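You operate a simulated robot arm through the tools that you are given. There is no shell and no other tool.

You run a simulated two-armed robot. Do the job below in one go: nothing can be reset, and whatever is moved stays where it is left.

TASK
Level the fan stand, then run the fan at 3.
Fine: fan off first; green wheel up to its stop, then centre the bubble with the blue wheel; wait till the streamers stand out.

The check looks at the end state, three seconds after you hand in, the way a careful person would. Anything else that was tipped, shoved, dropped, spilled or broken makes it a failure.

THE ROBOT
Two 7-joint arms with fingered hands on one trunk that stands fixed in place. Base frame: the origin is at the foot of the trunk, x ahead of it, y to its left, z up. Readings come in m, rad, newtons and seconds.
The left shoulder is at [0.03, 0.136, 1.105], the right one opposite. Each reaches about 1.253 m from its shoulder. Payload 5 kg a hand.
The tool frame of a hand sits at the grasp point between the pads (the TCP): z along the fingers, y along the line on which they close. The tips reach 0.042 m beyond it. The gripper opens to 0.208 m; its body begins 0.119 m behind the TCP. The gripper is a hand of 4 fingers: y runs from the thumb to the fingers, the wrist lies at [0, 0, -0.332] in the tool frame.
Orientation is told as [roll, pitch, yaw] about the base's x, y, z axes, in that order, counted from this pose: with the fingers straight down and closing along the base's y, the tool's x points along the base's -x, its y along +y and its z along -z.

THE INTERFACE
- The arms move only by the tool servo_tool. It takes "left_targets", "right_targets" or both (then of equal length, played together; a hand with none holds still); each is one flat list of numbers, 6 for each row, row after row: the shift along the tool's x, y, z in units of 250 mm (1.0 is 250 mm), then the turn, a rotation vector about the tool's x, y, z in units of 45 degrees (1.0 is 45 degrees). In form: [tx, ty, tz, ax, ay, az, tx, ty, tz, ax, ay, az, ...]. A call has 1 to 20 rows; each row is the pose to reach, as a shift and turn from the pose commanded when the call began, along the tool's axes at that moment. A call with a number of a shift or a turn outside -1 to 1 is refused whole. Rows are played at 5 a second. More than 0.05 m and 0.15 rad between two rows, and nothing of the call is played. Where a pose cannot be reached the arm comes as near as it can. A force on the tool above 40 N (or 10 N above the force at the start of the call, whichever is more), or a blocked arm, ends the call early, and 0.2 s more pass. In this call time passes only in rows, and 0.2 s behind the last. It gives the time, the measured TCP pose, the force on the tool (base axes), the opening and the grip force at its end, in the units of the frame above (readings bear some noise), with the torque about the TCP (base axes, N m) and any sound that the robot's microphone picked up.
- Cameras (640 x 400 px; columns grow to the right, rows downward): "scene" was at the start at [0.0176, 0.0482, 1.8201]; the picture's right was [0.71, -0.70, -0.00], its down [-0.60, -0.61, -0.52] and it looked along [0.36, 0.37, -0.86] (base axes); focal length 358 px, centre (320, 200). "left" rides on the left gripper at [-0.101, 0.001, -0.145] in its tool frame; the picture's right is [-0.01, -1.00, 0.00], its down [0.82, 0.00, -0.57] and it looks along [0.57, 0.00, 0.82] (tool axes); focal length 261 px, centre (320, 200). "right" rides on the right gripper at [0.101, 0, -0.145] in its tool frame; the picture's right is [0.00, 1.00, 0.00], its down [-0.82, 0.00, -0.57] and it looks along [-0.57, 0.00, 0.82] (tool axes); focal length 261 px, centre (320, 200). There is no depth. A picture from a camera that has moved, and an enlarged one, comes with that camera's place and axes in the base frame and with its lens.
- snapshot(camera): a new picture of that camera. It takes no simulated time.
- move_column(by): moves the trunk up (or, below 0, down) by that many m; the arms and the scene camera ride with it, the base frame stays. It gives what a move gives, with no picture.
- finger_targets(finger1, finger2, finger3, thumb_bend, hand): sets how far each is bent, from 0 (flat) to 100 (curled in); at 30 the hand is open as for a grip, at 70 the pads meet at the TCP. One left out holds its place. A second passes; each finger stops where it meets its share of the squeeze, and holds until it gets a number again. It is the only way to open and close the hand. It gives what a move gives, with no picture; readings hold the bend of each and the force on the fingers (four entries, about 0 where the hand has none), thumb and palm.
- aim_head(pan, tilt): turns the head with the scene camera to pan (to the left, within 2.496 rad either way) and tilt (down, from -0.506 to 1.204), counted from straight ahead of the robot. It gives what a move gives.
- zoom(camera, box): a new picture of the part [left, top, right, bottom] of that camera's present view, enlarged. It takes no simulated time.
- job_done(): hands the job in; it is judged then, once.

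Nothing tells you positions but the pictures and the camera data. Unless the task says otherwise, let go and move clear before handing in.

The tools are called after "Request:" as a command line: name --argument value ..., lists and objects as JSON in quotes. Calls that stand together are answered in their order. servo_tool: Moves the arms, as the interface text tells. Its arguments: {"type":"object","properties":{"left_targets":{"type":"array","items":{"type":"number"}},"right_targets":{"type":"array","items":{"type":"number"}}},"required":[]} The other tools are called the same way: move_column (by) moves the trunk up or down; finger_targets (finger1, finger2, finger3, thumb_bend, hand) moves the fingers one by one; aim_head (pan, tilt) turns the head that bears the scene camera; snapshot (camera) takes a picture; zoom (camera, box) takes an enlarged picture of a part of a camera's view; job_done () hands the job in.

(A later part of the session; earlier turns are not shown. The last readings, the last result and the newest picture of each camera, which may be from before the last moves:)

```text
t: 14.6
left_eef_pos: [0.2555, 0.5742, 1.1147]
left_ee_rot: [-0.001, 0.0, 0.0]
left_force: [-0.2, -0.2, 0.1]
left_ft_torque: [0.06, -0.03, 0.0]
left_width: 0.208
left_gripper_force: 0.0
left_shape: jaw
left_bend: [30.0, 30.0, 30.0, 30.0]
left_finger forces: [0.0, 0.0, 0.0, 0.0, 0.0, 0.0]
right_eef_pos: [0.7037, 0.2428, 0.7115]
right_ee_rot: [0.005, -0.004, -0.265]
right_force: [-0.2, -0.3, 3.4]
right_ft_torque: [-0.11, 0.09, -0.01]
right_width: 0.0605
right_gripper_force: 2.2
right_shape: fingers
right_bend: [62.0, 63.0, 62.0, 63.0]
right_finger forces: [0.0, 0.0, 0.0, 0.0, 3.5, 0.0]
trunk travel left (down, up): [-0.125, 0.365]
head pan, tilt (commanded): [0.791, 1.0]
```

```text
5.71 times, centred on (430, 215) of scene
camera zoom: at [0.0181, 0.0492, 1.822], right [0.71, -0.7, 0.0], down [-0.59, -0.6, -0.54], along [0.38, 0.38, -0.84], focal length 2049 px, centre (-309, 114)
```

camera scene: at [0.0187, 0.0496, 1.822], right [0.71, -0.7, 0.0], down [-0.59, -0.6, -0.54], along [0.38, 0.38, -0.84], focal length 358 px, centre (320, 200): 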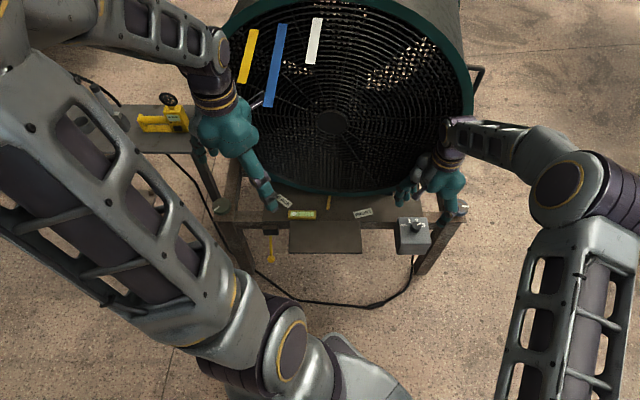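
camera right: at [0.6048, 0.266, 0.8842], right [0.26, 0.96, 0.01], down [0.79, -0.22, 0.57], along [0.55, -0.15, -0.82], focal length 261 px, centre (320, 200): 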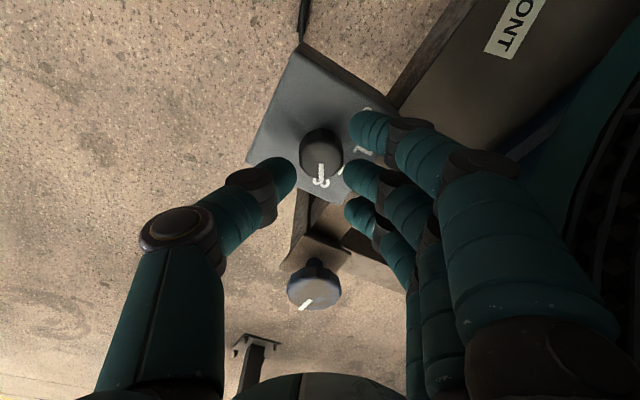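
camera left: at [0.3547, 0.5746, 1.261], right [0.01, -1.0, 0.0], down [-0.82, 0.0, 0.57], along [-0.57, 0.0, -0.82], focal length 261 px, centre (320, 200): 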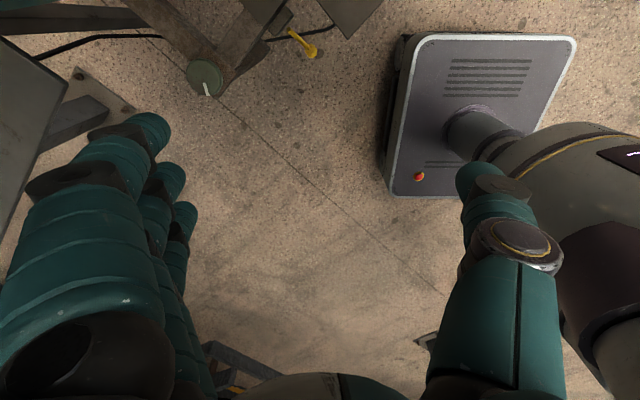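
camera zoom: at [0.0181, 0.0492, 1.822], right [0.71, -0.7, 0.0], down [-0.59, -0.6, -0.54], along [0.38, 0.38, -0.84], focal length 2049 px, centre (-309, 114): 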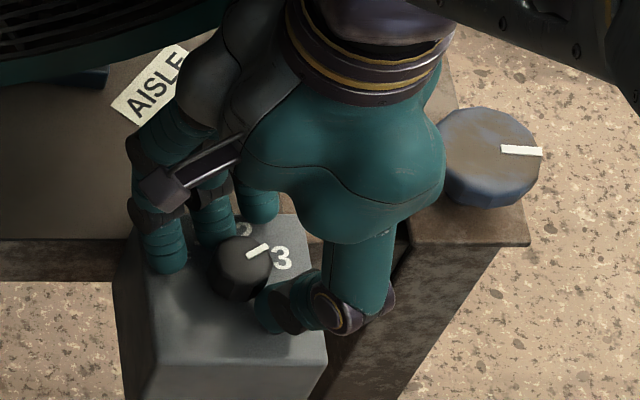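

The thumb just touches the face (3.5 N) and the knob sits between thumb and middle finger. I'll lift 2 mm and close on it.

Request:
servo_tool --right_targets '[0, 0, -0.01, 0, 0, 0]'

Request:
finger_targets --hand "right" --finger1 68 --finger2 72 --finger3 68 --thumb_bend 72

Request:
zoom --camera "right" --box '[240, 100, 400, 220]'

Request:
zoom --camera "scene" --box '[390, 180, 470, 250]'

```text
t: 15.0
left_eef_pos: [0.2557, 0.5756, 1.1139]
left_ee_rot: [0.001, 0.002, 0.0]
left_force: [-0.2, -0.4, -0.7]
left_ft_torque: [-0.03, -0.03, 0.03]
left_width: 0.2079
left_gripper_force: 0.1
left_shape: jaw
left_bend: [30.0, 30.0, 30.0, 30.0]
left_finger forces: [0.1, 0.1, 0.1, 0.0, 0.0, 0.0]
right_eef_pos: [0.7018, 0.2422, 0.7126]
right_ee_rot: [0.006, -0.002, -0.26]
right_force: [-1.0, 0.8, -0.3]
right_ft_torque: [-0.01, 0.0, -0.01]
right_width: 0.0606
right_gripper_force: 0.2
right_shape: fingers
right_bend: [62.0, 63.0, 62.0, 63.0]
right_finger forces: [0.0, 0.2, 0.1, 0.1, 0.0, 0.0]
trunk travel left (down, up): [-0.125, 0.365]
head pan, tilt (commanded): [0.791, 1.0]
```

```text
t: 16.0
left_eef_pos: [0.2561, 0.5746, 1.1159]
left_ee_rot: [0.001, 0.0, 0.0]
left_force: [-0.5, 0.0, 0.0]
left_ft_torque: [-0.02, 0.0, -0.01]
left_width: 0.208
left_gripper_force: 0.0
left_shape: jaw
left_bend: [30.0, 30.0, 30.0, 30.0]
left_finger forces: [0.0, 0.1, 0.0, 0.1, 0.0, 0.0]
right_eef_pos: [0.7027, 0.2407, 0.7105]
right_ee_rot: [0.003, -0.002, -0.264]
right_force: [-2.6, -9.8, -8.0]
right_ft_torque: [-0.14, 0.05, 0.09]
right_width: 0.0442
right_gripper_force: 13.6
right_shape: fingers
right_bend: [68.0, 63.0, 68.0, 67.0]
right_finger forces: [0.1, 8.4, 0.0, 0.1, 18.5, 0.1]
trunk travel left (down, up): [-0.125, 0.365]
head pan, tilt (commanded): [0.791, 1.0]
```

```text
3.33 times, centred on (320, 160) of right
camera zoom: at [0.6048, 0.2659, 0.8559], right [0.26, 0.96, 0.0], down [0.79, -0.22, 0.57], along [0.55, -0.15, -0.82], focal length 869 px, centre (320, 333)
```

zoom: 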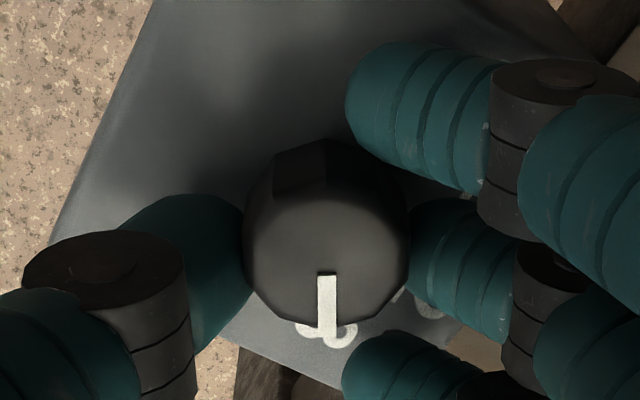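

```text
5.71 times, centred on (430, 215) of scene
camera zoom: at [0.0191, 0.049, 1.8219], right [0.71, -0.7, 0.0], down [-0.59, -0.6, -0.54], along [0.38, 0.38, -0.84], focal length 2049 px, centre (-309, 114)
```

zoom: 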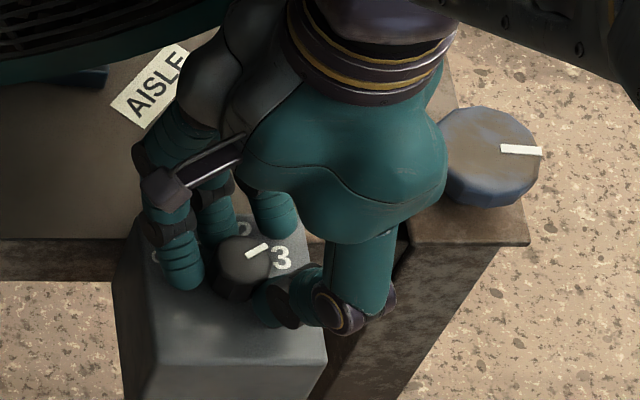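

The knob is gripped (finger 8 N, thumb 18 N). I'll turn it counter-clockwise about 40° and check it follows.

Request:
servo_tool --right_targets '[0, 0, 0, 0, 0, -0.15, 0, 0, 0, 0, 0, -0.3, 0, 0, 0, 0, 0, -0.45, 0, 0, 0, 0, 0, -0.6, 0, 0, 0, 0, 0, -0.75, 0, 0, 0, 0, 0, -0.9]'

Request:
zoom --camera "right" --box '[240, 100, 400, 220]'

Request:
zoom --camera "scene" --box '[390, 180, 470, 250]'

```text
t: 17.4
left_eef_pos: [0.2564, 0.575, 1.1136]
left_ee_rot: [0.001, 0.001, 0.001]
left_force: [0.6, -0.4, -0.4]
left_ft_torque: [0.0, 0.05, -0.03]
left_width: 0.2078
left_gripper_force: 0.1
left_shape: jaw
left_bend: [30.0, 30.0, 30.0, 30.0]
left_finger forces: [0.1, 0.1, 0.0, 0.1, 0.1, 0.0]
right_eef_pos: [0.7042, 0.2429, 0.7133]
right_ee_rot: [0.002, -0.006, 0.445]
right_force: [4.7, 2.0, -8.5]
right_ft_torque: [0.25, -0.16, -0.07]
right_width: 0.0424
right_gripper_force: 12.5
right_shape: fingers
right_bend: [68.0, 62.0, 68.0, 68.0]
right_finger forces: [0.0, 12.7, 0.0, 0.1, 12.3, 0.0]
trunk travel left (down, up): [-0.125, 0.365]
head pan, tilt (commanded): [0.791, 1.0]
```

```text
3.33 times, centred on (320, 160) of right
camera zoom: at [0.6121, 0.198, 0.8564], right [-0.43, 0.9, 0.0], down [0.74, 0.35, 0.58], along [0.52, 0.25, -0.82], focal length 869 px, centre (320, 333)
```

zoom: 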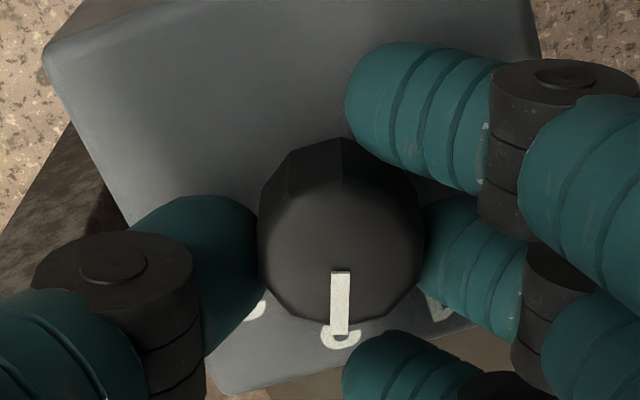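

```text
5.71 times, centred on (430, 215) of scene
camera zoom: at [0.0198, 0.05, 1.822], right [0.71, -0.7, 0.0], down [-0.59, -0.6, -0.54], along [0.38, 0.38, -0.84], focal length 2049 px, centre (-309, 114)
```

zoom: 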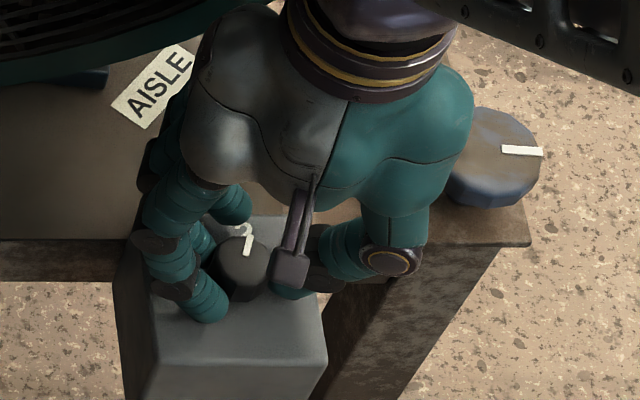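

The knob followed and now points at 2. I'll keep turning counter-clockwise towards OFF.

Request:
servo_tool --right_targets '[0, 0.005, 0, 0, 0, -0.15, 0, 0.01, 0, 0, 0, -0.3, 0, 0.01, 0, 0, 0, -0.45, 0, 0.01, 0, 0, 0, -0.6, 0, 0.01, 0, 0, 0, -0.75, 0, 0.01, 0, 0, 0, -0.9]'

Request:
zoom --camera "right" --box '[240, 100, 400, 220]'

Request:
zoom --camera "scene" --box '[390, 180, 470, 250]'

```text
t: 18.8
left_eef_pos: [0.256, 0.5762, 1.1138]
left_ee_rot: [-0.001, 0.0, 0.002]
left_force: [0.4, 0.9, 0.5]
left_ft_torque: [0.03, 0.01, 0.02]
left_width: 0.2078
left_gripper_force: 0.1
left_shape: jaw
left_bend: [30.0, 30.0, 30.0, 30.0]
left_finger forces: [0.0, 0.0, 0.0, 0.1, 0.0, 0.0]
right_eef_pos: [0.7017, 0.2482, 0.7123]
right_ee_rot: [-0.003, -0.008, 1.154]
right_force: [15.2, 21.1, -5.0]
right_ft_torque: [0.73, -0.39, -0.13]
right_width: 0.0427
right_gripper_force: 15.6
right_shape: fingers
right_bend: [68.0, 62.0, 68.0, 68.0]
right_finger forces: [0.0, 13.5, 0.0, 0.1, 18.0, 0.0]
trunk travel left (down, up): [-0.125, 0.365]
head pan, tilt (commanded): [0.791, 1.0]
```

```text
3.33 times, centred on (320, 160) of right
camera zoom: at [0.6596, 0.1528, 0.8565], right [-0.91, 0.41, 0.0], down [0.33, 0.74, 0.58], along [0.24, 0.53, -0.82], focal length 869 px, centre (320, 333)
```

zoom: 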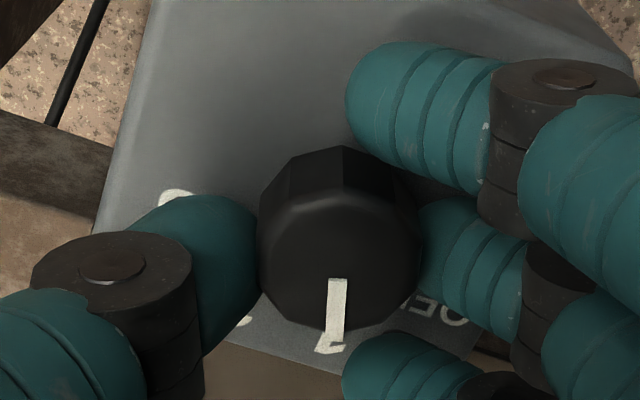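

```text
5.71 times, centred on (430, 215) of scene
camera zoom: at [0.0201, 0.0511, 1.8219], right [0.71, -0.7, 0.0], down [-0.59, -0.6, -0.54], along [0.38, 0.38, -0.84], focal length 2049 px, centre (-309, 114)
```

zoom: 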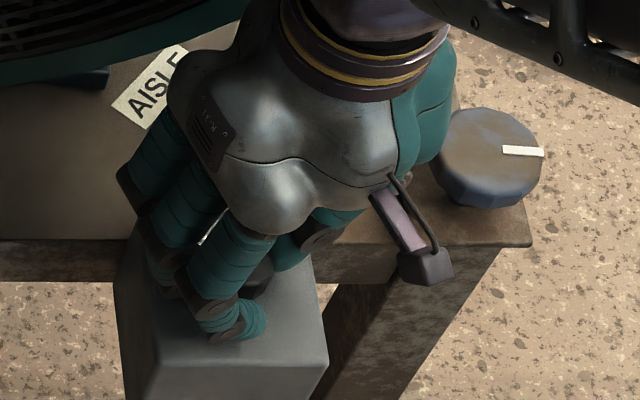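

Pointer is at 1 with some sideways load (about 26 N), so the knob axis is a few mm ahead of my TCP. I'll recentre while turning the last step to OFF.

Request:
servo_tool --right_targets '[-0.01, -0.003, 0, 0, 0, 0, -0.018, -0.004, 0, 0, 0, -0.12, -0.02, -0.004, 0, 0, 0, -0.25, -0.02, -0.004, 0, 0, 0, -0.4, -0.02, -0.004, 0, 0, 0, -0.55, -0.02, -0.004, 0, 0, 0, -0.7, -0.02, -0.004, 0, 0, 0, -0.85]'

Request:
zoom --camera "right" --box '[240, 100, 400, 220]'

Request:
zoom --camera "scene" --box '[390, 150, 490, 250]'

```text
t: 20.4
left_eef_pos: [0.2557, 0.5754, 1.1148]
left_ee_rot: [0.0, 0.0, 0.001]
left_force: [0.0, -0.1, 0.1]
left_ft_torque: [-0.02, 0.03, -0.01]
left_width: 0.2077
left_gripper_force: 0.1
left_shape: jaw
left_bend: [30.0, 30.0, 30.0, 30.0]
left_finger forces: [0.0, 0.0, 0.1, 0.0, 0.0, 0.1]
right_eef_pos: [0.7021, 0.2504, 0.7113]
right_ee_rot: [-0.005, -0.005, 1.823]
right_force: [-9.4, 19.3, 2.7]
right_ft_torque: [0.56, 0.58, -0.22]
right_width: 0.0404
right_gripper_force: 15.5
right_shape: fingers
right_bend: [68.0, 60.0, 68.0, 68.0]
right_finger forces: [0.1, 18.1, 0.0, 0.1, 12.2, 0.0]
trunk travel left (down, up): [-0.125, 0.365]
head pan, tilt (commanded): [0.791, 1.0]
```

```text
3.33 times, centred on (320, 160) of right
camera zoom: at [0.7258, 0.1504, 0.8565], right [-0.97, -0.24, 0.0], down [-0.2, 0.79, 0.58], along [-0.14, 0.56, -0.82], focal length 869 px, centre (320, 333)
```

zoom: 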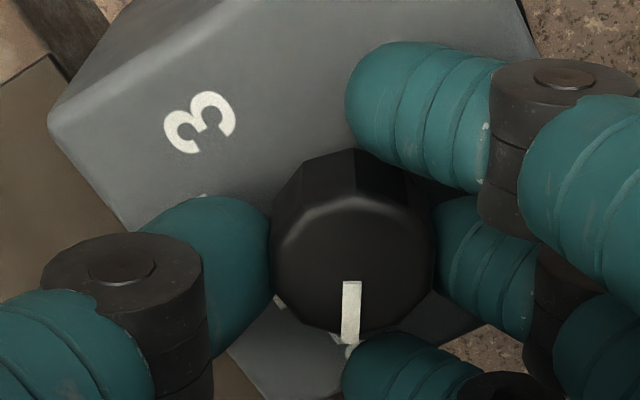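

```text
4.00 times, centred on (440, 200) of scene
camera zoom: at [0.0177, 0.0508, 1.822], right [0.71, -0.7, 0.0], down [-0.59, -0.6, -0.54], along [0.38, 0.38, -0.84], focal length 1434 px, centre (-160, 200)
```

zoom: 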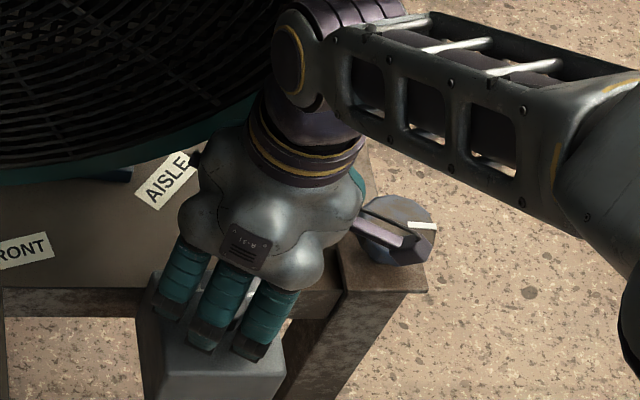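

Turned about 120° in total, so it should be at OFF. I'll relieve the sideways load, open the fingers slightly and look.

Request:
servo_tool --right_targets '[-0.012, 0, 0, 0, 0, 0]'

Request:
finger_targets --hand "right" --finger1 62 --finger2 59 --finger3 62 --thumb_bend 62

Request:
servo_tool --right_targets '[0, 0, -0.1, 0, 0, 0, 0, 0, -0.25, 0, 0, 0, 0, 0, -0.4, 0, 0, 0]'

Request:
snapshot --camera "right"

Request:
zoom --camera "right" --box '[240, 80, 400, 200]'

```text
t: 20.8
left_eef_pos: [0.2547, 0.5753, 1.1143]
left_ee_rot: [0.0, -0.001, 0.001]
left_force: [1.4, -0.3, 0.5]
left_ft_torque: [0.01, 0.01, 0.01]
left_width: 0.2078
left_gripper_force: 0.1
left_shape: jaw
left_bend: [30.0, 30.0, 30.0, 30.0]
left_finger forces: [0.1, 0.0, 0.0, 0.0, 0.0, 0.0]
right_eef_pos: [0.7034, 0.2499, 0.7133]
right_ee_rot: [-0.003, -0.002, 1.819]
right_force: [-10.4, 13.3, 4.2]
right_ft_torque: [0.3, 0.67, -0.15]
right_width: 0.04
right_gripper_force: 14.0
right_shape: fingers
right_bend: [68.0, 60.0, 68.0, 68.0]
right_finger forces: [0.1, 18.2, 0.0, 0.0, 11.1, 0.0]
trunk travel left (down, up): [-0.125, 0.365]
head pan, tilt (commanded): [0.791, 1.0]
```

```text
t: 21.8
left_eef_pos: [0.2562, 0.5746, 1.1151]
left_ee_rot: [0.001, 0.0, 0.0]
left_force: [-0.1, -0.2, 0.2]
left_ft_torque: [0.0, 0.03, 0.0]
left_width: 0.2077
left_gripper_force: 0.0
left_shape: jaw
left_bend: [30.0, 30.0, 30.0, 30.0]
left_finger forces: [0.0, 0.0, 0.0, 0.0, 0.0, 0.1]
right_eef_pos: [0.7028, 0.2503, 0.712]
right_ee_rot: [-0.006, -0.004, 1.82]
right_force: [0.3, -0.5, 0.2]
right_ft_torque: [-0.01, 0.03, 0.02]
right_width: 0.0614
right_gripper_force: 0.0
right_shape: fingers
right_bend: [62.0, 59.0, 62.0, 62.0]
right_finger forces: [0.1, 0.0, 0.0, 0.0, 0.0, 0.1]
trunk travel left (down, up): [-0.125, 0.365]
head pan, tilt (commanded): [0.791, 1.0]
```

```text
t: 22.6
left_eef_pos: [0.2556, 0.5743, 1.1161]
left_ee_rot: [0.0, 0.001, 0.0]
left_force: [0.7, 0.5, 0.3]
left_ft_torque: [0.02, -0.07, -0.01]
left_width: 0.208
left_gripper_force: 0.1
left_shape: jaw
left_bend: [30.0, 30.0, 30.0, 30.0]
left_finger forces: [0.1, 0.0, 0.0, 0.0, 0.0, 0.1]
right_eef_pos: [0.7023, 0.2506, 0.8154]
right_ee_rot: [-0.004, -0.003, 1.818]
right_force: [-0.7, 0.0, -1.1]
right_ft_torque: [0.02, -0.2, 0.0]
right_width: 0.0613
right_gripper_force: 0.2
right_shape: fingers
right_bend: [62.0, 59.0, 62.0, 62.0]
right_finger forces: [0.0, 0.1, 0.0, 0.0, 0.0, 0.1]
trunk travel left (down, up): [-0.125, 0.365]
head pan, tilt (commanded): [0.791, 1.0]
```

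```text
taken
camera right: at [0.7255, 0.1508, 0.9592], right [-0.97, -0.24, 0.0], down [-0.2, 0.79, 0.57], along [-0.14, 0.56, -0.82], focal length 261 px, centre (320, 200)
```

right: 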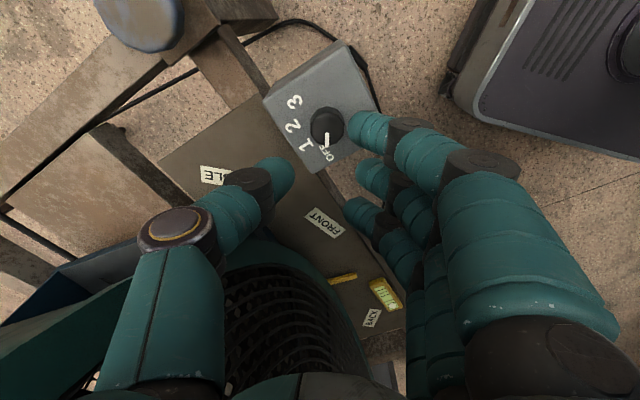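

```text
3.33 times, centred on (320, 140) of right
camera zoom: at [0.7255, 0.1508, 0.9592], right [-0.97, -0.24, 0.0], down [-0.2, 0.79, 0.57], along [-0.14, 0.56, -0.82], focal length 869 px, centre (320, 400)
```

zoom: 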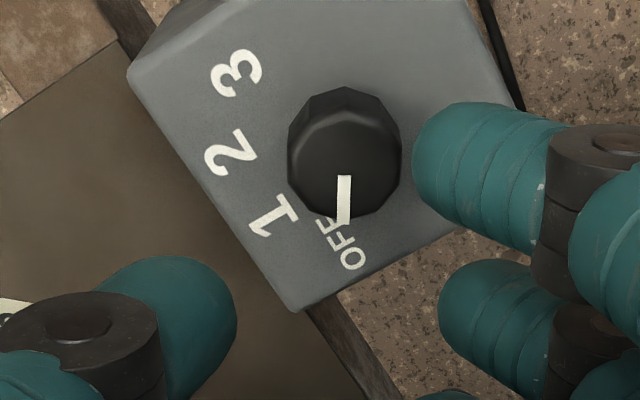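

The knob now clearly points at OFF. I'll retract the right hand and meanwhile test how far the left wrist can yaw, because the green wheel sits in a tight spot between shelf and drum.

Request:
servo_tool --left_targets '[0, 0, 0, 0, 0, 0.16, 0, 0, 0, 0, 0, 0.32, 0, 0, 0, 0, 0, 0.48, 0, 0, 0, 0, 0, 0.64, 0, 0, 0, 0, 0, 0.8, 0, 0, 0, 0, 0, 0.95]' --right_targets '[0.0, 0.0, -0.1, 0, 0, 0.16, 0.05, 0.08, -0.2, 0, 0, 0.32, 0.1, 0.16, -0.3, 0, 0, 0.48, 0.15, 0.24, -0.4, 0, 0, 0.64, 0.2, 0.3, -0.45, 0, 0, 0.8, 0.205, 0.342, -0.45, 0, 0, 0.95]'

Request:
servo_tool --left_targets '[0, 0, 0, 0, 0, 0.16, 0, 0, 0, 0, 0, 0.32, 0, 0, 0, 0, 0, 0.48, 0, 0, 0, 0, 0, 0.64, 0, 0, 0, 0, 0, 0.8, 0, 0, 0, 0, 0, 0.95]'

Request:
servo_tool --left_targets '[0, 0, 0, 0, 0, 0.16, 0, 0, 0, 0, 0, 0.32, 0, 0, 0, 0, 0, 0.48, 0, 0, 0, 0, 0, 0.64, 0, 0, 0, 0, 0, 0.8, 0, 0, 0, 0, 0, 0.95]'

Request:
snapshot --camera "scene"

Request:
snapshot --camera "left"

```text
t: 24.0
left_eef_pos: [0.2564, 0.5748, 1.1145]
left_ee_rot: [0.001, 0.001, -0.747]
left_force: [-0.1, -0.2, 0.0]
left_ft_torque: [0.0, 0.02, 0.0]
left_width: 0.2078
left_gripper_force: 0.1
left_shape: jaw
left_bend: [30.0, 30.0, 30.0, 30.0]
left_finger forces: [0.0, 0.0, 0.1, 0.0, 0.0, 0.1]
right_eef_pos: [0.6317, 0.1778, 0.9261]
right_ee_rot: [-0.003, -0.006, 1.072]
right_force: [-0.6, -0.1, -0.6]
right_ft_torque: [0.0, -0.02, 0.01]
right_width: 0.0614
right_gripper_force: 0.0
right_shape: fingers
right_bend: [62.0, 59.0, 62.0, 62.0]
right_finger forces: [0.0, 0.1, 0.0, 0.0, 0.1, 0.0]
trunk travel left (down, up): [-0.125, 0.365]
head pan, tilt (commanded): [0.791, 1.0]
```

```text
t: 25.4
left_eef_pos: [0.2566, 0.5753, 1.1149]
left_ee_rot: [0.0, 0.001, -1.494]
left_force: [1.0, -0.4, 0.0]
left_ft_torque: [0.03, 0.0, 0.0]
left_width: 0.2077
left_gripper_force: 0.0
left_shape: jaw
left_bend: [30.0, 30.0, 30.0, 30.0]
left_finger forces: [0.0, 0.0, 0.0, 0.0, 0.1, 0.0]
right_eef_pos: [0.6328, 0.1799, 0.9251]
right_ee_rot: [-0.003, -0.005, 1.074]
right_force: [-0.6, -0.4, -0.6]
right_ft_torque: [-0.01, 0.0, 0.01]
right_width: 0.0615
right_gripper_force: 0.1
right_shape: fingers
right_bend: [62.0, 59.0, 62.0, 62.0]
right_finger forces: [0.0, 0.1, 0.0, 0.0, 0.0, 0.1]
trunk travel left (down, up): [-0.125, 0.365]
head pan, tilt (commanded): [0.791, 1.0]
```

```text
t: 26.8
left_eef_pos: [0.2551, 0.5752, 1.1142]
left_ee_rot: [0.001, -0.001, -2.238]
left_force: [-0.5, -0.7, -0.4]
left_ft_torque: [-0.04, 0.01, -0.01]
left_width: 0.2079
left_gripper_force: 0.0
left_shape: jaw
left_bend: [30.0, 30.0, 30.0, 30.0]
left_finger forces: [0.0, 0.0, 0.0, 0.0, 0.1, 0.0]
right_eef_pos: [0.6325, 0.179, 0.9261]
right_ee_rot: [-0.001, -0.005, 1.074]
right_force: [-0.1, -0.2, -0.6]
right_ft_torque: [0.0, -0.02, -0.01]
right_width: 0.0615
right_gripper_force: 0.1
right_shape: fingers
right_bend: [62.0, 59.0, 62.0, 62.0]
right_finger forces: [0.0, 0.1, 0.0, 0.0, 0.1, 0.0]
trunk travel left (down, up): [-0.125, 0.365]
head pan, tilt (commanded): [0.791, 1.0]
```

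```text
taken
camera scene: at [0.0187, 0.0495, 1.822], right [0.71, -0.7, 0.0], down [-0.59, -0.6, -0.54], along [0.38, 0.38, -0.84], focal length 358 px, centre (320, 200)
```

scene: 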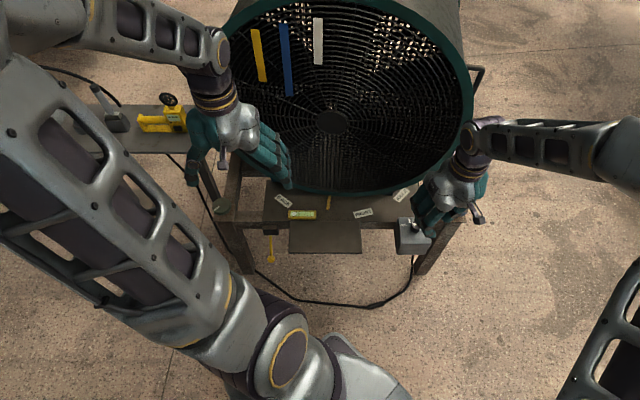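

```text
taken
camera left: at [0.1938, 0.4952, 1.2601], right [-0.79, 0.62, 0.0], down [0.51, 0.65, 0.57], along [0.35, 0.45, -0.82], focal length 261 px, centre (320, 200)
```

left: 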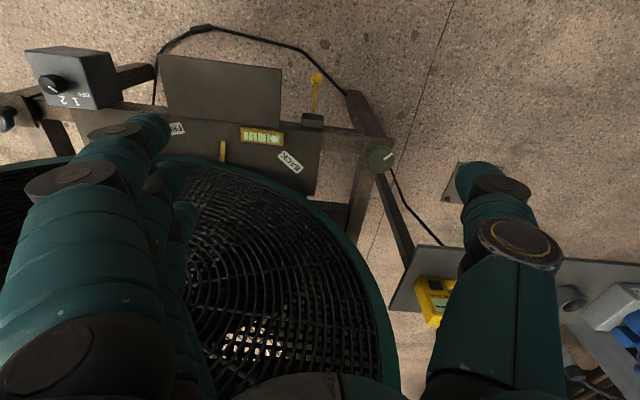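

The streamers now hang straight down, so the fan really is off (earlier they stood out at 3). The green wheel refines to about (0.2535, 0.814, 0.667); the left wrist reaches this yaw, so I'll narrow the left hand and bring it closer.

Request:
finger_targets --hand "left" --finger1 48 --finger2 48 --finger3 48 --thumb_bend 48

Request:
servo_tool --left_targets '[0.05, -0.04, 0.1, 0, 0, 0, 0.1, -0.08, 0.22, 0, 0, 0, 0.15, -0.12, 0.34, 0, 0, 0, 0.2, -0.16, 0.46, 0, 0, 0, 0.26, -0.2, 0.58, 0, 0, 0, 0.32, -0.25, 0.7, 0, 0, 0, 0.377, -0.297, 0.8, 0, 0, 0]'

Request:
snapshot --camera "left"

Request:
snapshot --camera "scene"

```text
t: 27.8
left_eef_pos: [0.2554, 0.5752, 1.1144]
left_ee_rot: [-0.001, 0.001, -2.237]
left_force: [-1.3, -0.4, -0.3]
left_ft_torque: [0.03, 0.01, -0.01]
left_width: 0.132
left_gripper_force: 0.1
left_shape: fingers
left_bend: [48.0, 48.0, 48.0, 48.0]
left_finger forces: [0.1, 0.0, 0.1, 0.1, 0.0, 0.0]
right_eef_pos: [0.6326, 0.1788, 0.926]
right_ee_rot: [-0.003, -0.005, 1.072]
right_force: [0.0, -0.7, -0.8]
right_ft_torque: [0.01, 0.03, -0.03]
right_width: 0.0615
right_gripper_force: 0.2
right_shape: fingers
right_bend: [62.0, 59.0, 62.0, 62.0]
right_finger forces: [0.0, 0.1, 0.0, 0.1, 0.0, 0.1]
trunk travel left (down, up): [-0.125, 0.365]
head pan, tilt (commanded): [0.791, 1.0]
```

```text
t: 29.4
left_eef_pos: [0.2562, 0.6968, 0.9134]
left_ee_rot: [0.002, 0.0, -2.236]
left_force: [0.7, 0.6, -0.7]
left_ft_torque: [-0.1, 0.05, 0.01]
left_width: 0.1317
left_gripper_force: 0.0
left_shape: fingers
left_bend: [48.0, 48.0, 48.0, 48.0]
left_finger forces: [0.0, 0.0, 0.1, 0.0, 0.1, 0.0]
right_eef_pos: [0.6323, 0.1797, 0.9252]
right_ee_rot: [-0.002, -0.004, 1.074]
right_force: [0.5, -0.1, 0.0]
right_ft_torque: [-0.09, 0.04, 0.03]
right_width: 0.0614
right_gripper_force: 0.1
right_shape: fingers
right_bend: [62.0, 59.0, 62.0, 62.0]
right_finger forces: [0.0, 0.0, 0.0, 0.1, 0.0, 0.0]
trunk travel left (down, up): [-0.125, 0.365]
head pan, tilt (commanded): [0.791, 1.0]
```

```text
taken
camera left: at [0.1932, 0.6179, 1.0578], right [-0.79, 0.61, 0.0], down [0.5, 0.65, 0.57], along [0.35, 0.45, -0.82], focal length 261 px, centre (320, 200)
```

left: 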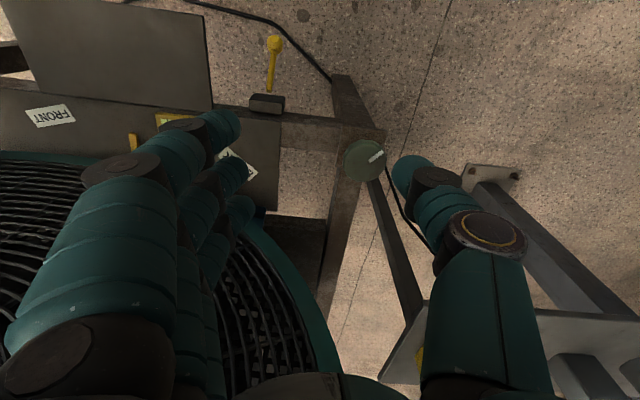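

```text
taken
camera scene: at [0.0191, 0.051, 1.8219], right [0.71, -0.7, 0.0], down [-0.59, -0.6, -0.54], along [0.38, 0.38, -0.84], focal length 358 px, centre (320, 200)
```

scene: 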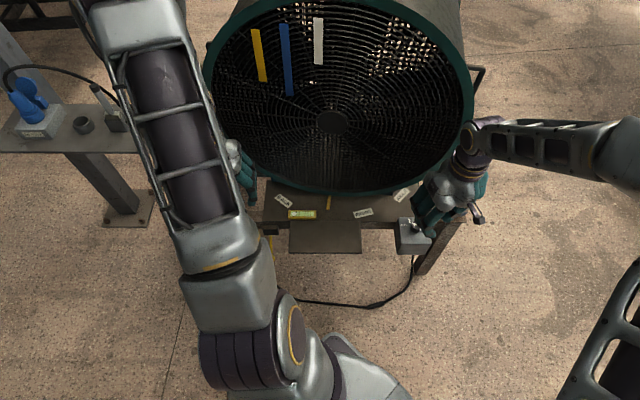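

The wheel and shelf corner are located consistently; the hand has room if it leans back toward the robot a little. I'll move above the green wheel with a 12° backward lean.

Request:
servo_tool --left_targets '[0.0, 0.0, 0.0, 0, 0.13, 0, 0.05, -0.04, 0.1, 0, 0.267, 0, 0.12, -0.1, 0.2, 0, 0.267, 0, 0.2, -0.16, 0.3, 0, 0.267, 0, 0.28, -0.23, 0.4, 0, 0.267, 0, 0.34, -0.28, 0.49, 0, 0.267, 0, 0.366, -0.296, 0.56, 0, 0.267, 0]'

Request:
snapshot --camera "left"

Request:
snapshot --camera "scene"

```text
t: 31.0
left_eef_pos: [0.2543, 0.8146, 0.7744]
left_ee_rot: [-0.001, 0.21, -2.237]
left_force: [0.5, 0.1, -0.1]
left_ft_torque: [-0.08, 0.02, 0.01]
left_width: 0.1319
left_gripper_force: 0.0
left_shape: fingers
left_bend: [48.0, 48.0, 48.0, 48.0]
left_finger forces: [0.0, 0.1, 0.0, 0.0, 0.1, 0.1]
right_eef_pos: [0.6321, 0.1784, 0.9258]
right_ee_rot: [-0.002, -0.006, 1.073]
right_force: [-0.6, -0.2, 1.4]
right_ft_torque: [-0.06, 0.0, -0.01]
right_width: 0.0616
right_gripper_force: 0.0
right_shape: fingers
right_bend: [62.0, 59.0, 62.0, 62.0]
right_finger forces: [0.1, 0.0, 0.1, 0.1, 0.0, 0.0]
trunk travel left (down, up): [-0.125, 0.365]
head pan, tilt (commanded): [0.791, 1.0]
```

```text
taken
camera left: at [0.1754, 0.7127, 0.8957], right [-0.79, 0.62, 0.0], down [0.42, 0.54, 0.73], along [0.45, 0.57, -0.68], focal length 261 px, centre (320, 200)
```

left: 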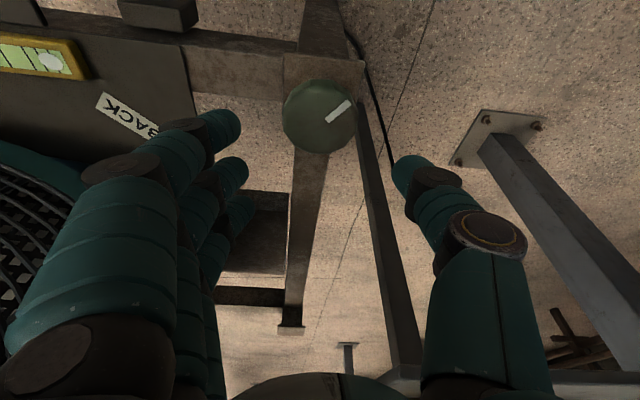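

```text
taken
camera scene: at [0.0189, 0.0502, 1.8219], right [0.71, -0.7, 0.0], down [-0.59, -0.6, -0.54], along [0.38, 0.38, -0.84], focal length 358 px, centre (320, 200)
```

scene: 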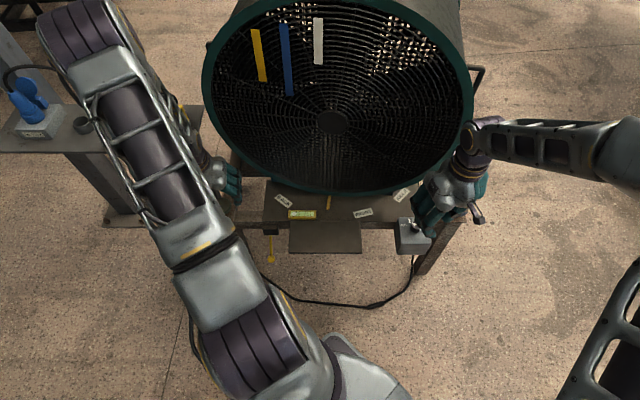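

Hand is centred above the green wheel. I'll zoom in to see the wheel's details and thickness before descending.

Request:
zoom --camera "left" --box '[240, 50, 400, 170]'

Request:
zoom --camera "left" --box '[0, 0, 160, 120]'

Request:
zoom --camera "scene" --box '[180, 130, 320, 240]'

```text
3.33 times, centred on (320, 110) of left
camera zoom: at [0.1754, 0.7127, 0.8957], right [-0.79, 0.62, 0.0], down [0.42, 0.54, 0.73], along [0.45, 0.57, -0.68], focal length 869 px, centre (320, 500)
```

zoom: 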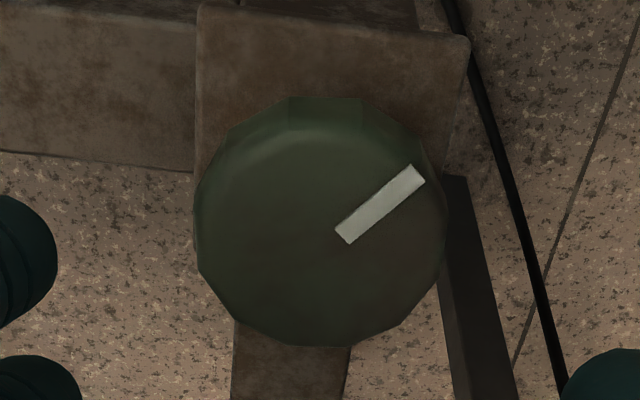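

```text
3.33 times, centred on (80, 60) of left
camera zoom: at [0.1754, 0.7127, 0.8957], right [-0.79, 0.62, 0.0], down [0.42, 0.54, 0.73], along [0.45, 0.57, -0.68], focal length 869 px, centre (1120, 667)
```

zoom: 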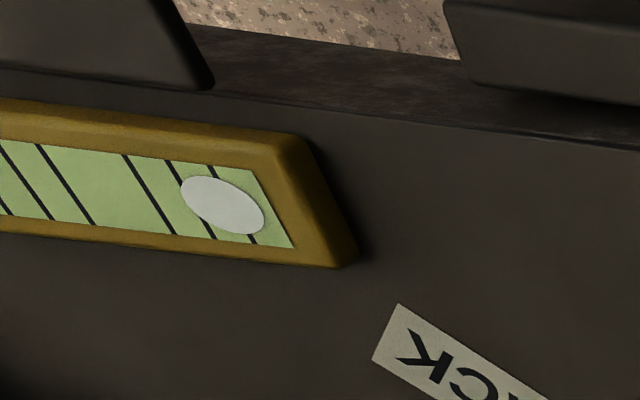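

```text
3.64 times, centred on (250, 185) of scene
camera zoom: at [0.0189, 0.0502, 1.8219], right [0.71, -0.7, 0.0], down [-0.59, -0.6, -0.54], along [0.38, 0.38, -0.84], focal length 1304 px, centre (574, 254)
```

zoom: 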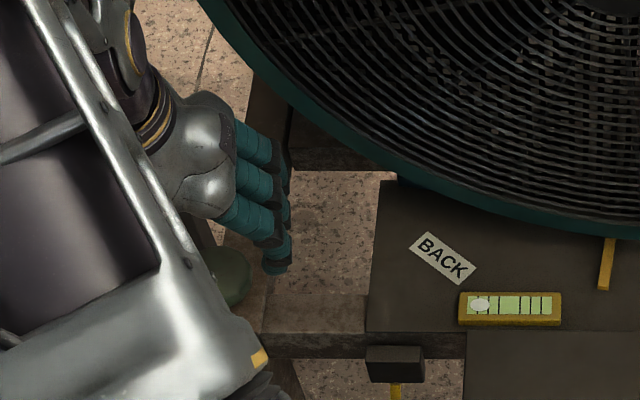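

The wheel is about 7.2 cm across and well centred; the bubble is visible from both cameras. I'll lower the hand around the wheel.

Request:
servo_tool --left_targets '[-0.02, 0, 0.06, 0, 0, 0, -0.035, 0, 0.13, 0, 0, 0, -0.05, 0, 0.2, 0, 0, 0, -0.067, 0, 0.265, 0, 0, 0]'

Request:
snapshot --camera "left"

Request:
zoom --camera "scene" --box '[180, 130, 320, 240]'

```text
t: 32.0
left_eef_pos: [0.2527, 0.8114, 0.7083]
left_ee_rot: [0.0, 0.209, -2.239]
left_force: [-0.1, -0.4, -0.1]
left_ft_torque: [-0.09, 0.02, -0.01]
left_width: 0.1314
left_gripper_force: 0.0
left_shape: fingers
left_bend: [48.0, 48.0, 48.0, 48.0]
left_finger forces: [0.0, 0.0, 0.0, 0.0, 0.1, 0.0]
right_eef_pos: [0.6323, 0.1797, 0.9251]
right_ee_rot: [-0.002, -0.006, 1.073]
right_force: [0.8, 1.2, -0.1]
right_ft_torque: [-0.04, -0.05, 0.0]
right_width: 0.0617
right_gripper_force: 0.1
right_shape: fingers
right_bend: [62.0, 59.0, 62.0, 62.0]
right_finger forces: [0.1, 0.0, 0.0, 0.0, 0.0, 0.0]
trunk travel left (down, up): [-0.125, 0.365]
head pan, tilt (commanded): [0.791, 1.0]
```

```text
taken
camera left: at [0.1736, 0.7099, 0.8278], right [-0.79, 0.62, 0.0], down [0.42, 0.54, 0.73], along [0.45, 0.58, -0.68], focal length 261 px, centre (320, 200)
```

left: 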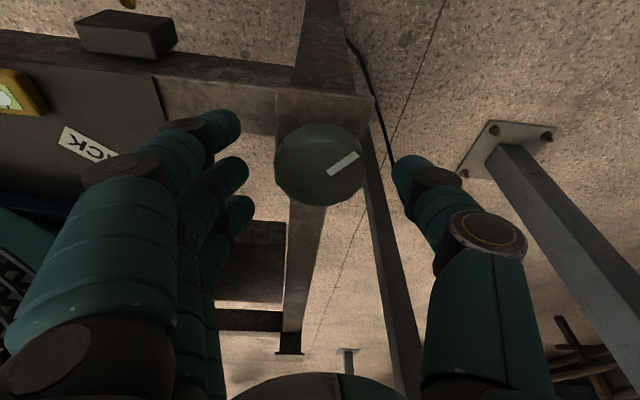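

```text
3.64 times, centred on (250, 185) of scene
camera zoom: at [0.0189, 0.05, 1.8219], right [0.71, -0.7, 0.0], down [-0.59, -0.6, -0.54], along [0.38, 0.38, -0.84], focal length 1304 px, centre (574, 254)
```

zoom: 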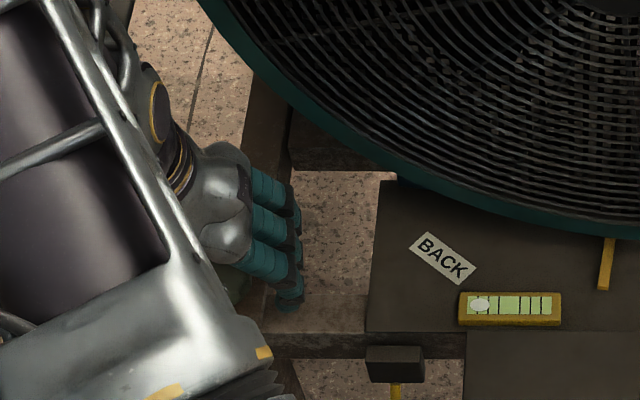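

The fingertips are level with the wheel's top. I'll lower about 2 cm more and then close on the rim.

Request:
servo_tool --left_targets '[-0.008, 0, 0.04, 0, 0, 0, -0.0175, 0, 0.085, 0, 0, 0]'

Request:
finger_targets --hand "left" --finger1 56 --finger2 66 --finger3 56 --thumb_bend 66

Request:
snapshot --camera "left"

Request:
zoom --camera "scene" --box '[180, 130, 320, 240]'

```text
t: 32.6
left_eef_pos: [0.253, 0.8109, 0.6852]
left_ee_rot: [0.0, 0.208, -2.238]
left_force: [-0.6, -0.9, -0.1]
left_ft_torque: [0.0, -0.01, -0.02]
left_width: 0.1319
left_gripper_force: 0.1
left_shape: fingers
left_bend: [48.0, 48.0, 48.0, 48.0]
left_finger forces: [0.0, 0.0, 0.1, 0.1, 0.1, 0.0]
right_eef_pos: [0.6318, 0.1792, 0.925]
right_ee_rot: [-0.002, -0.004, 1.073]
right_force: [0.5, -0.6, 0.3]
right_ft_torque: [0.0, -0.02, 0.02]
right_width: 0.0616
right_gripper_force: 0.1
right_shape: fingers
right_bend: [62.0, 59.0, 62.0, 62.0]
right_finger forces: [0.1, 0.0, 0.0, 0.1, 0.1, 0.0]
trunk travel left (down, up): [-0.125, 0.365]
head pan, tilt (commanded): [0.791, 1.0]
```

```text
t: 33.6
left_eef_pos: [0.2511, 0.8118, 0.6846]
left_ee_rot: [0.001, 0.212, -2.238]
left_force: [-7.5, 9.1, -6.9]
left_ft_torque: [0.09, 0.13, 0.03]
left_width: 0.0827
left_gripper_force: 14.7
left_shape: fingers
left_bend: [56.0, 60.0, 56.0, 62.0]
left_finger forces: [0.0, 8.6, 0.1, 0.0, 20.6, 0.0]
right_eef_pos: [0.6324, 0.1801, 0.9254]
right_ee_rot: [-0.002, -0.004, 1.074]
right_force: [-0.2, -0.5, -0.3]
right_ft_torque: [0.0, 0.04, 0.0]
right_width: 0.0614
right_gripper_force: 0.1
right_shape: fingers
right_bend: [62.0, 59.0, 62.0, 62.0]
right_finger forces: [0.0, 0.1, 0.1, 0.1, 0.0, 0.1]
trunk travel left (down, up): [-0.125, 0.365]
head pan, tilt (commanded): [0.791, 1.0]
```

```text
taken
camera left: at [0.172, 0.7103, 0.8057], right [-0.79, 0.61, 0.0], down [0.42, 0.54, 0.73], along [0.45, 0.58, -0.68], focal length 261 px, centre (320, 200)
```

left: 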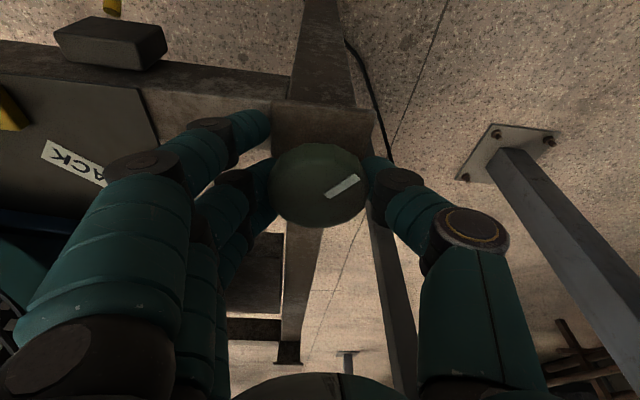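

```text
3.64 times, centred on (250, 185) of scene
camera zoom: at [0.0184, 0.0508, 1.8219], right [0.71, -0.7, 0.0], down [-0.59, -0.6, -0.54], along [0.38, 0.38, -0.84], focal length 1304 px, centre (574, 254)
```

zoom: 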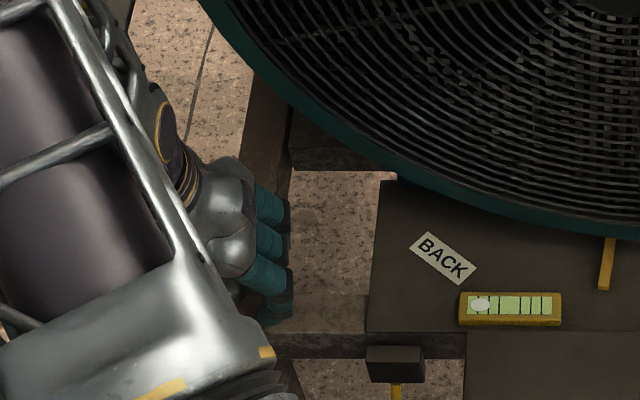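

The green wheel is gripped. I'll turn it 30° clockwise about the vertical and see how wheel and bubble respond.

Request:
servo_tool --left_targets '[0, 0, 0, -0.028, 0, 0.13, 0, 0, 0, -0.056, 0, 0.26, 0, 0, 0, -0.083, 0, 0.391, 0, 0, 0, -0.111, 0, 0.522, 0, 0, 0, -0.139, 0, 0.652]'

Request:
snapshot --camera "left"

Request:
zoom --camera "scene" --box '[180, 130, 320, 240]'

Request:
zoom --camera "scene" --box '[270, 190, 340, 234]'

```text
t: 34.8
left_eef_pos: [0.2511, 0.8113, 0.6846]
left_ee_rot: [0.0, 0.21, -2.764]
left_force: [-11.9, 14.5, -4.4]
left_ft_torque: [0.36, 0.3, 0.11]
left_width: 0.0852
left_gripper_force: 15.3
left_shape: fingers
left_bend: [56.0, 61.0, 56.0, 62.0]
left_finger forces: [0.0, 8.6, 0.0, 0.0, 23.0, 0.1]
right_eef_pos: [0.632, 0.18, 0.9262]
right_ee_rot: [-0.003, -0.006, 1.074]
right_force: [-0.6, -0.3, -0.3]
right_ft_torque: [-0.03, 0.0, -0.04]
right_width: 0.0613
right_gripper_force: 0.1
right_shape: fingers
right_bend: [62.0, 59.0, 62.0, 62.0]
right_finger forces: [0.0, 0.0, 0.0, 0.0, 0.0, 0.1]
trunk travel left (down, up): [-0.125, 0.365]
head pan, tilt (commanded): [0.791, 1.0]
```

```text
taken
camera left: at [0.1325, 0.7636, 0.8056], right [-0.37, 0.93, 0.0], down [0.63, 0.26, 0.73], along [0.68, 0.27, -0.68], focal length 261 px, centre (320, 200)
```

left: 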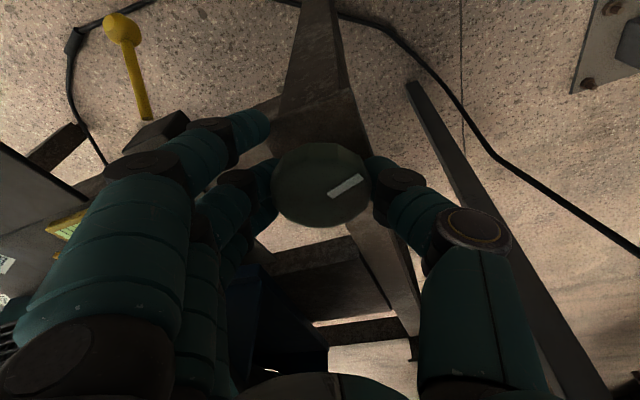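

```text
3.64 times, centred on (250, 185) of scene
camera zoom: at [0.0178, 0.051, 1.822], right [0.71, -0.7, 0.0], down [-0.59, -0.6, -0.54], along [0.38, 0.38, -0.84], focal length 1304 px, centre (574, 254)
```

zoom: 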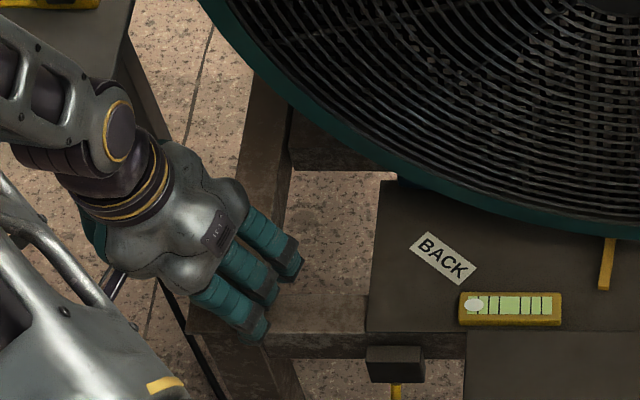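

```text
9.09 times, centred on (305, 212) of scene
camera zoom: at [0.0178, 0.051, 1.822], right [0.71, -0.7, 0.0], down [-0.59, -0.6, -0.54], along [0.38, 0.38, -0.84], focal length 3259 px, centre (456, 91)
```

zoom: 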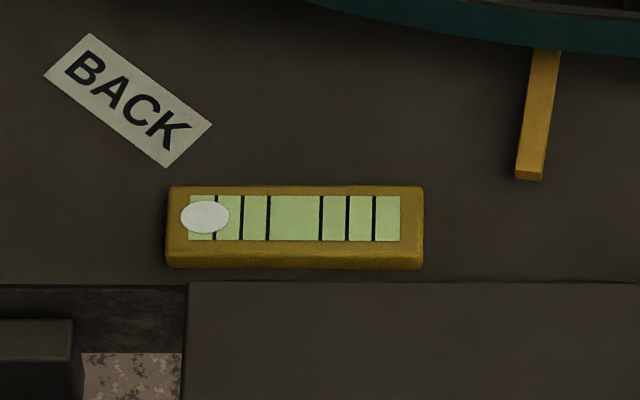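

Clockwise moved the bubble further left, so clockwise raises the green corner. I'll keep turning clockwise in steps until I feel the stop, easing the grip offset.

Request:
servo_tool --left_targets '[0, -0.006, 0, -0.028, 0, 0.13, 0, -0.012, 0, -0.056, 0, 0.26, 0, -0.012, 0, -0.083, 0, 0.391, 0, -0.012, 0, -0.111, 0, 0.522, 0, -0.012, 0, -0.139, 0, 0.652, 0, -0.012, 0, -0.165, 0, 0.78]'

Request:
snapshot --camera "left"

Request:
zoom --camera "scene" --box '[180, 130, 320, 240]'

Request:
zoom --camera "scene" --box '[270, 190, 340, 234]'

```text
t: 36.2
left_eef_pos: [0.253, 0.8141, 0.6836]
left_ee_rot: [0.0, 0.21, 2.893]
left_force: [-5.7, 11.1, -7.5]
left_ft_torque: [0.23, 0.1, 0.04]
left_width: 0.0841
left_gripper_force: 14.3
left_shape: fingers
left_bend: [56.0, 61.0, 56.0, 63.0]
left_finger forces: [0.0, 9.9, 0.0, 0.0, 19.1, 0.1]
right_eef_pos: [0.6331, 0.1797, 0.9256]
right_ee_rot: [-0.001, -0.005, 1.073]
right_force: [0.3, 0.7, 0.1]
right_ft_torque: [-0.03, 0.01, -0.03]
right_width: 0.0614
right_gripper_force: 0.0
right_shape: fingers
right_bend: [62.0, 59.0, 62.0, 62.0]
right_finger forces: [0.1, 0.0, 0.1, 0.0, 0.0, 0.0]
trunk travel left (down, up): [-0.125, 0.365]
head pan, tilt (commanded): [0.791, 1.0]
```

```text
taken
camera left: at [0.1268, 0.8449, 0.8053], right [0.24, 0.97, 0.0], down [0.66, -0.16, 0.73], along [0.71, -0.18, -0.68], focal length 261 px, centre (320, 200)
```

left: 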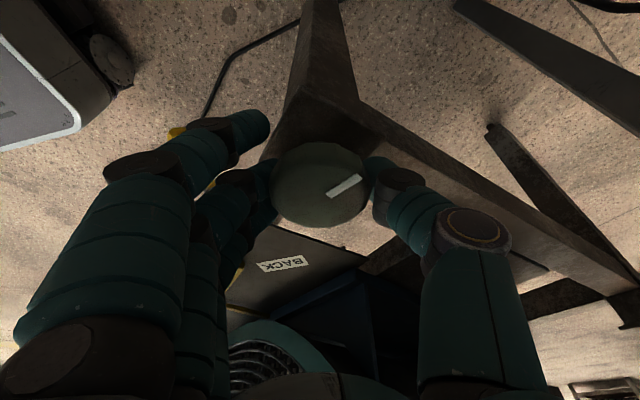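

```text
3.64 times, centred on (250, 185) of scene
camera zoom: at [0.0185, 0.0511, 1.8219], right [0.71, -0.7, 0.0], down [-0.59, -0.6, -0.54], along [0.38, 0.38, -0.84], focal length 1304 px, centre (574, 254)
```

zoom: 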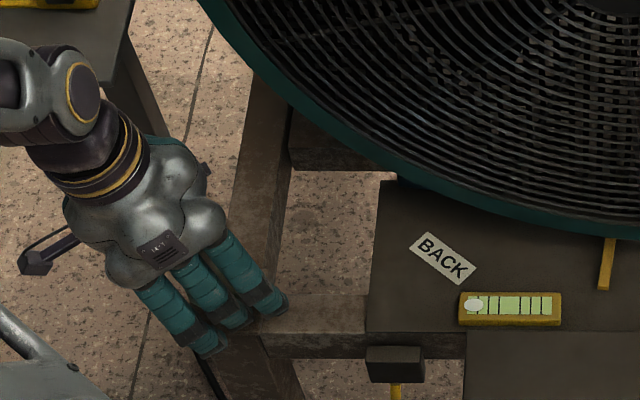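

```text
9.09 times, centred on (305, 212) of scene
camera zoom: at [0.0185, 0.0511, 1.8219], right [0.71, -0.7, 0.0], down [-0.59, -0.6, -0.54], along [0.38, 0.38, -0.84], focal length 3259 px, centre (456, 91)
```

zoom: 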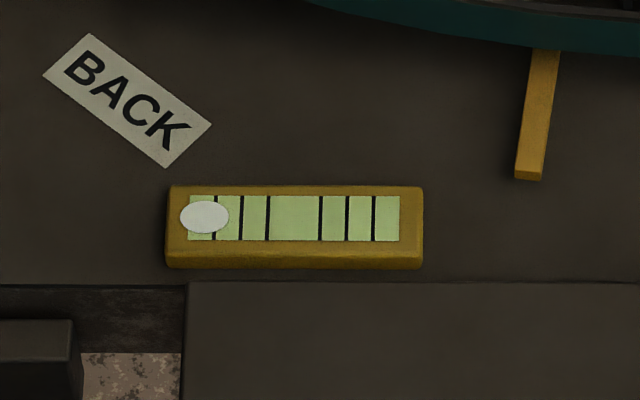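

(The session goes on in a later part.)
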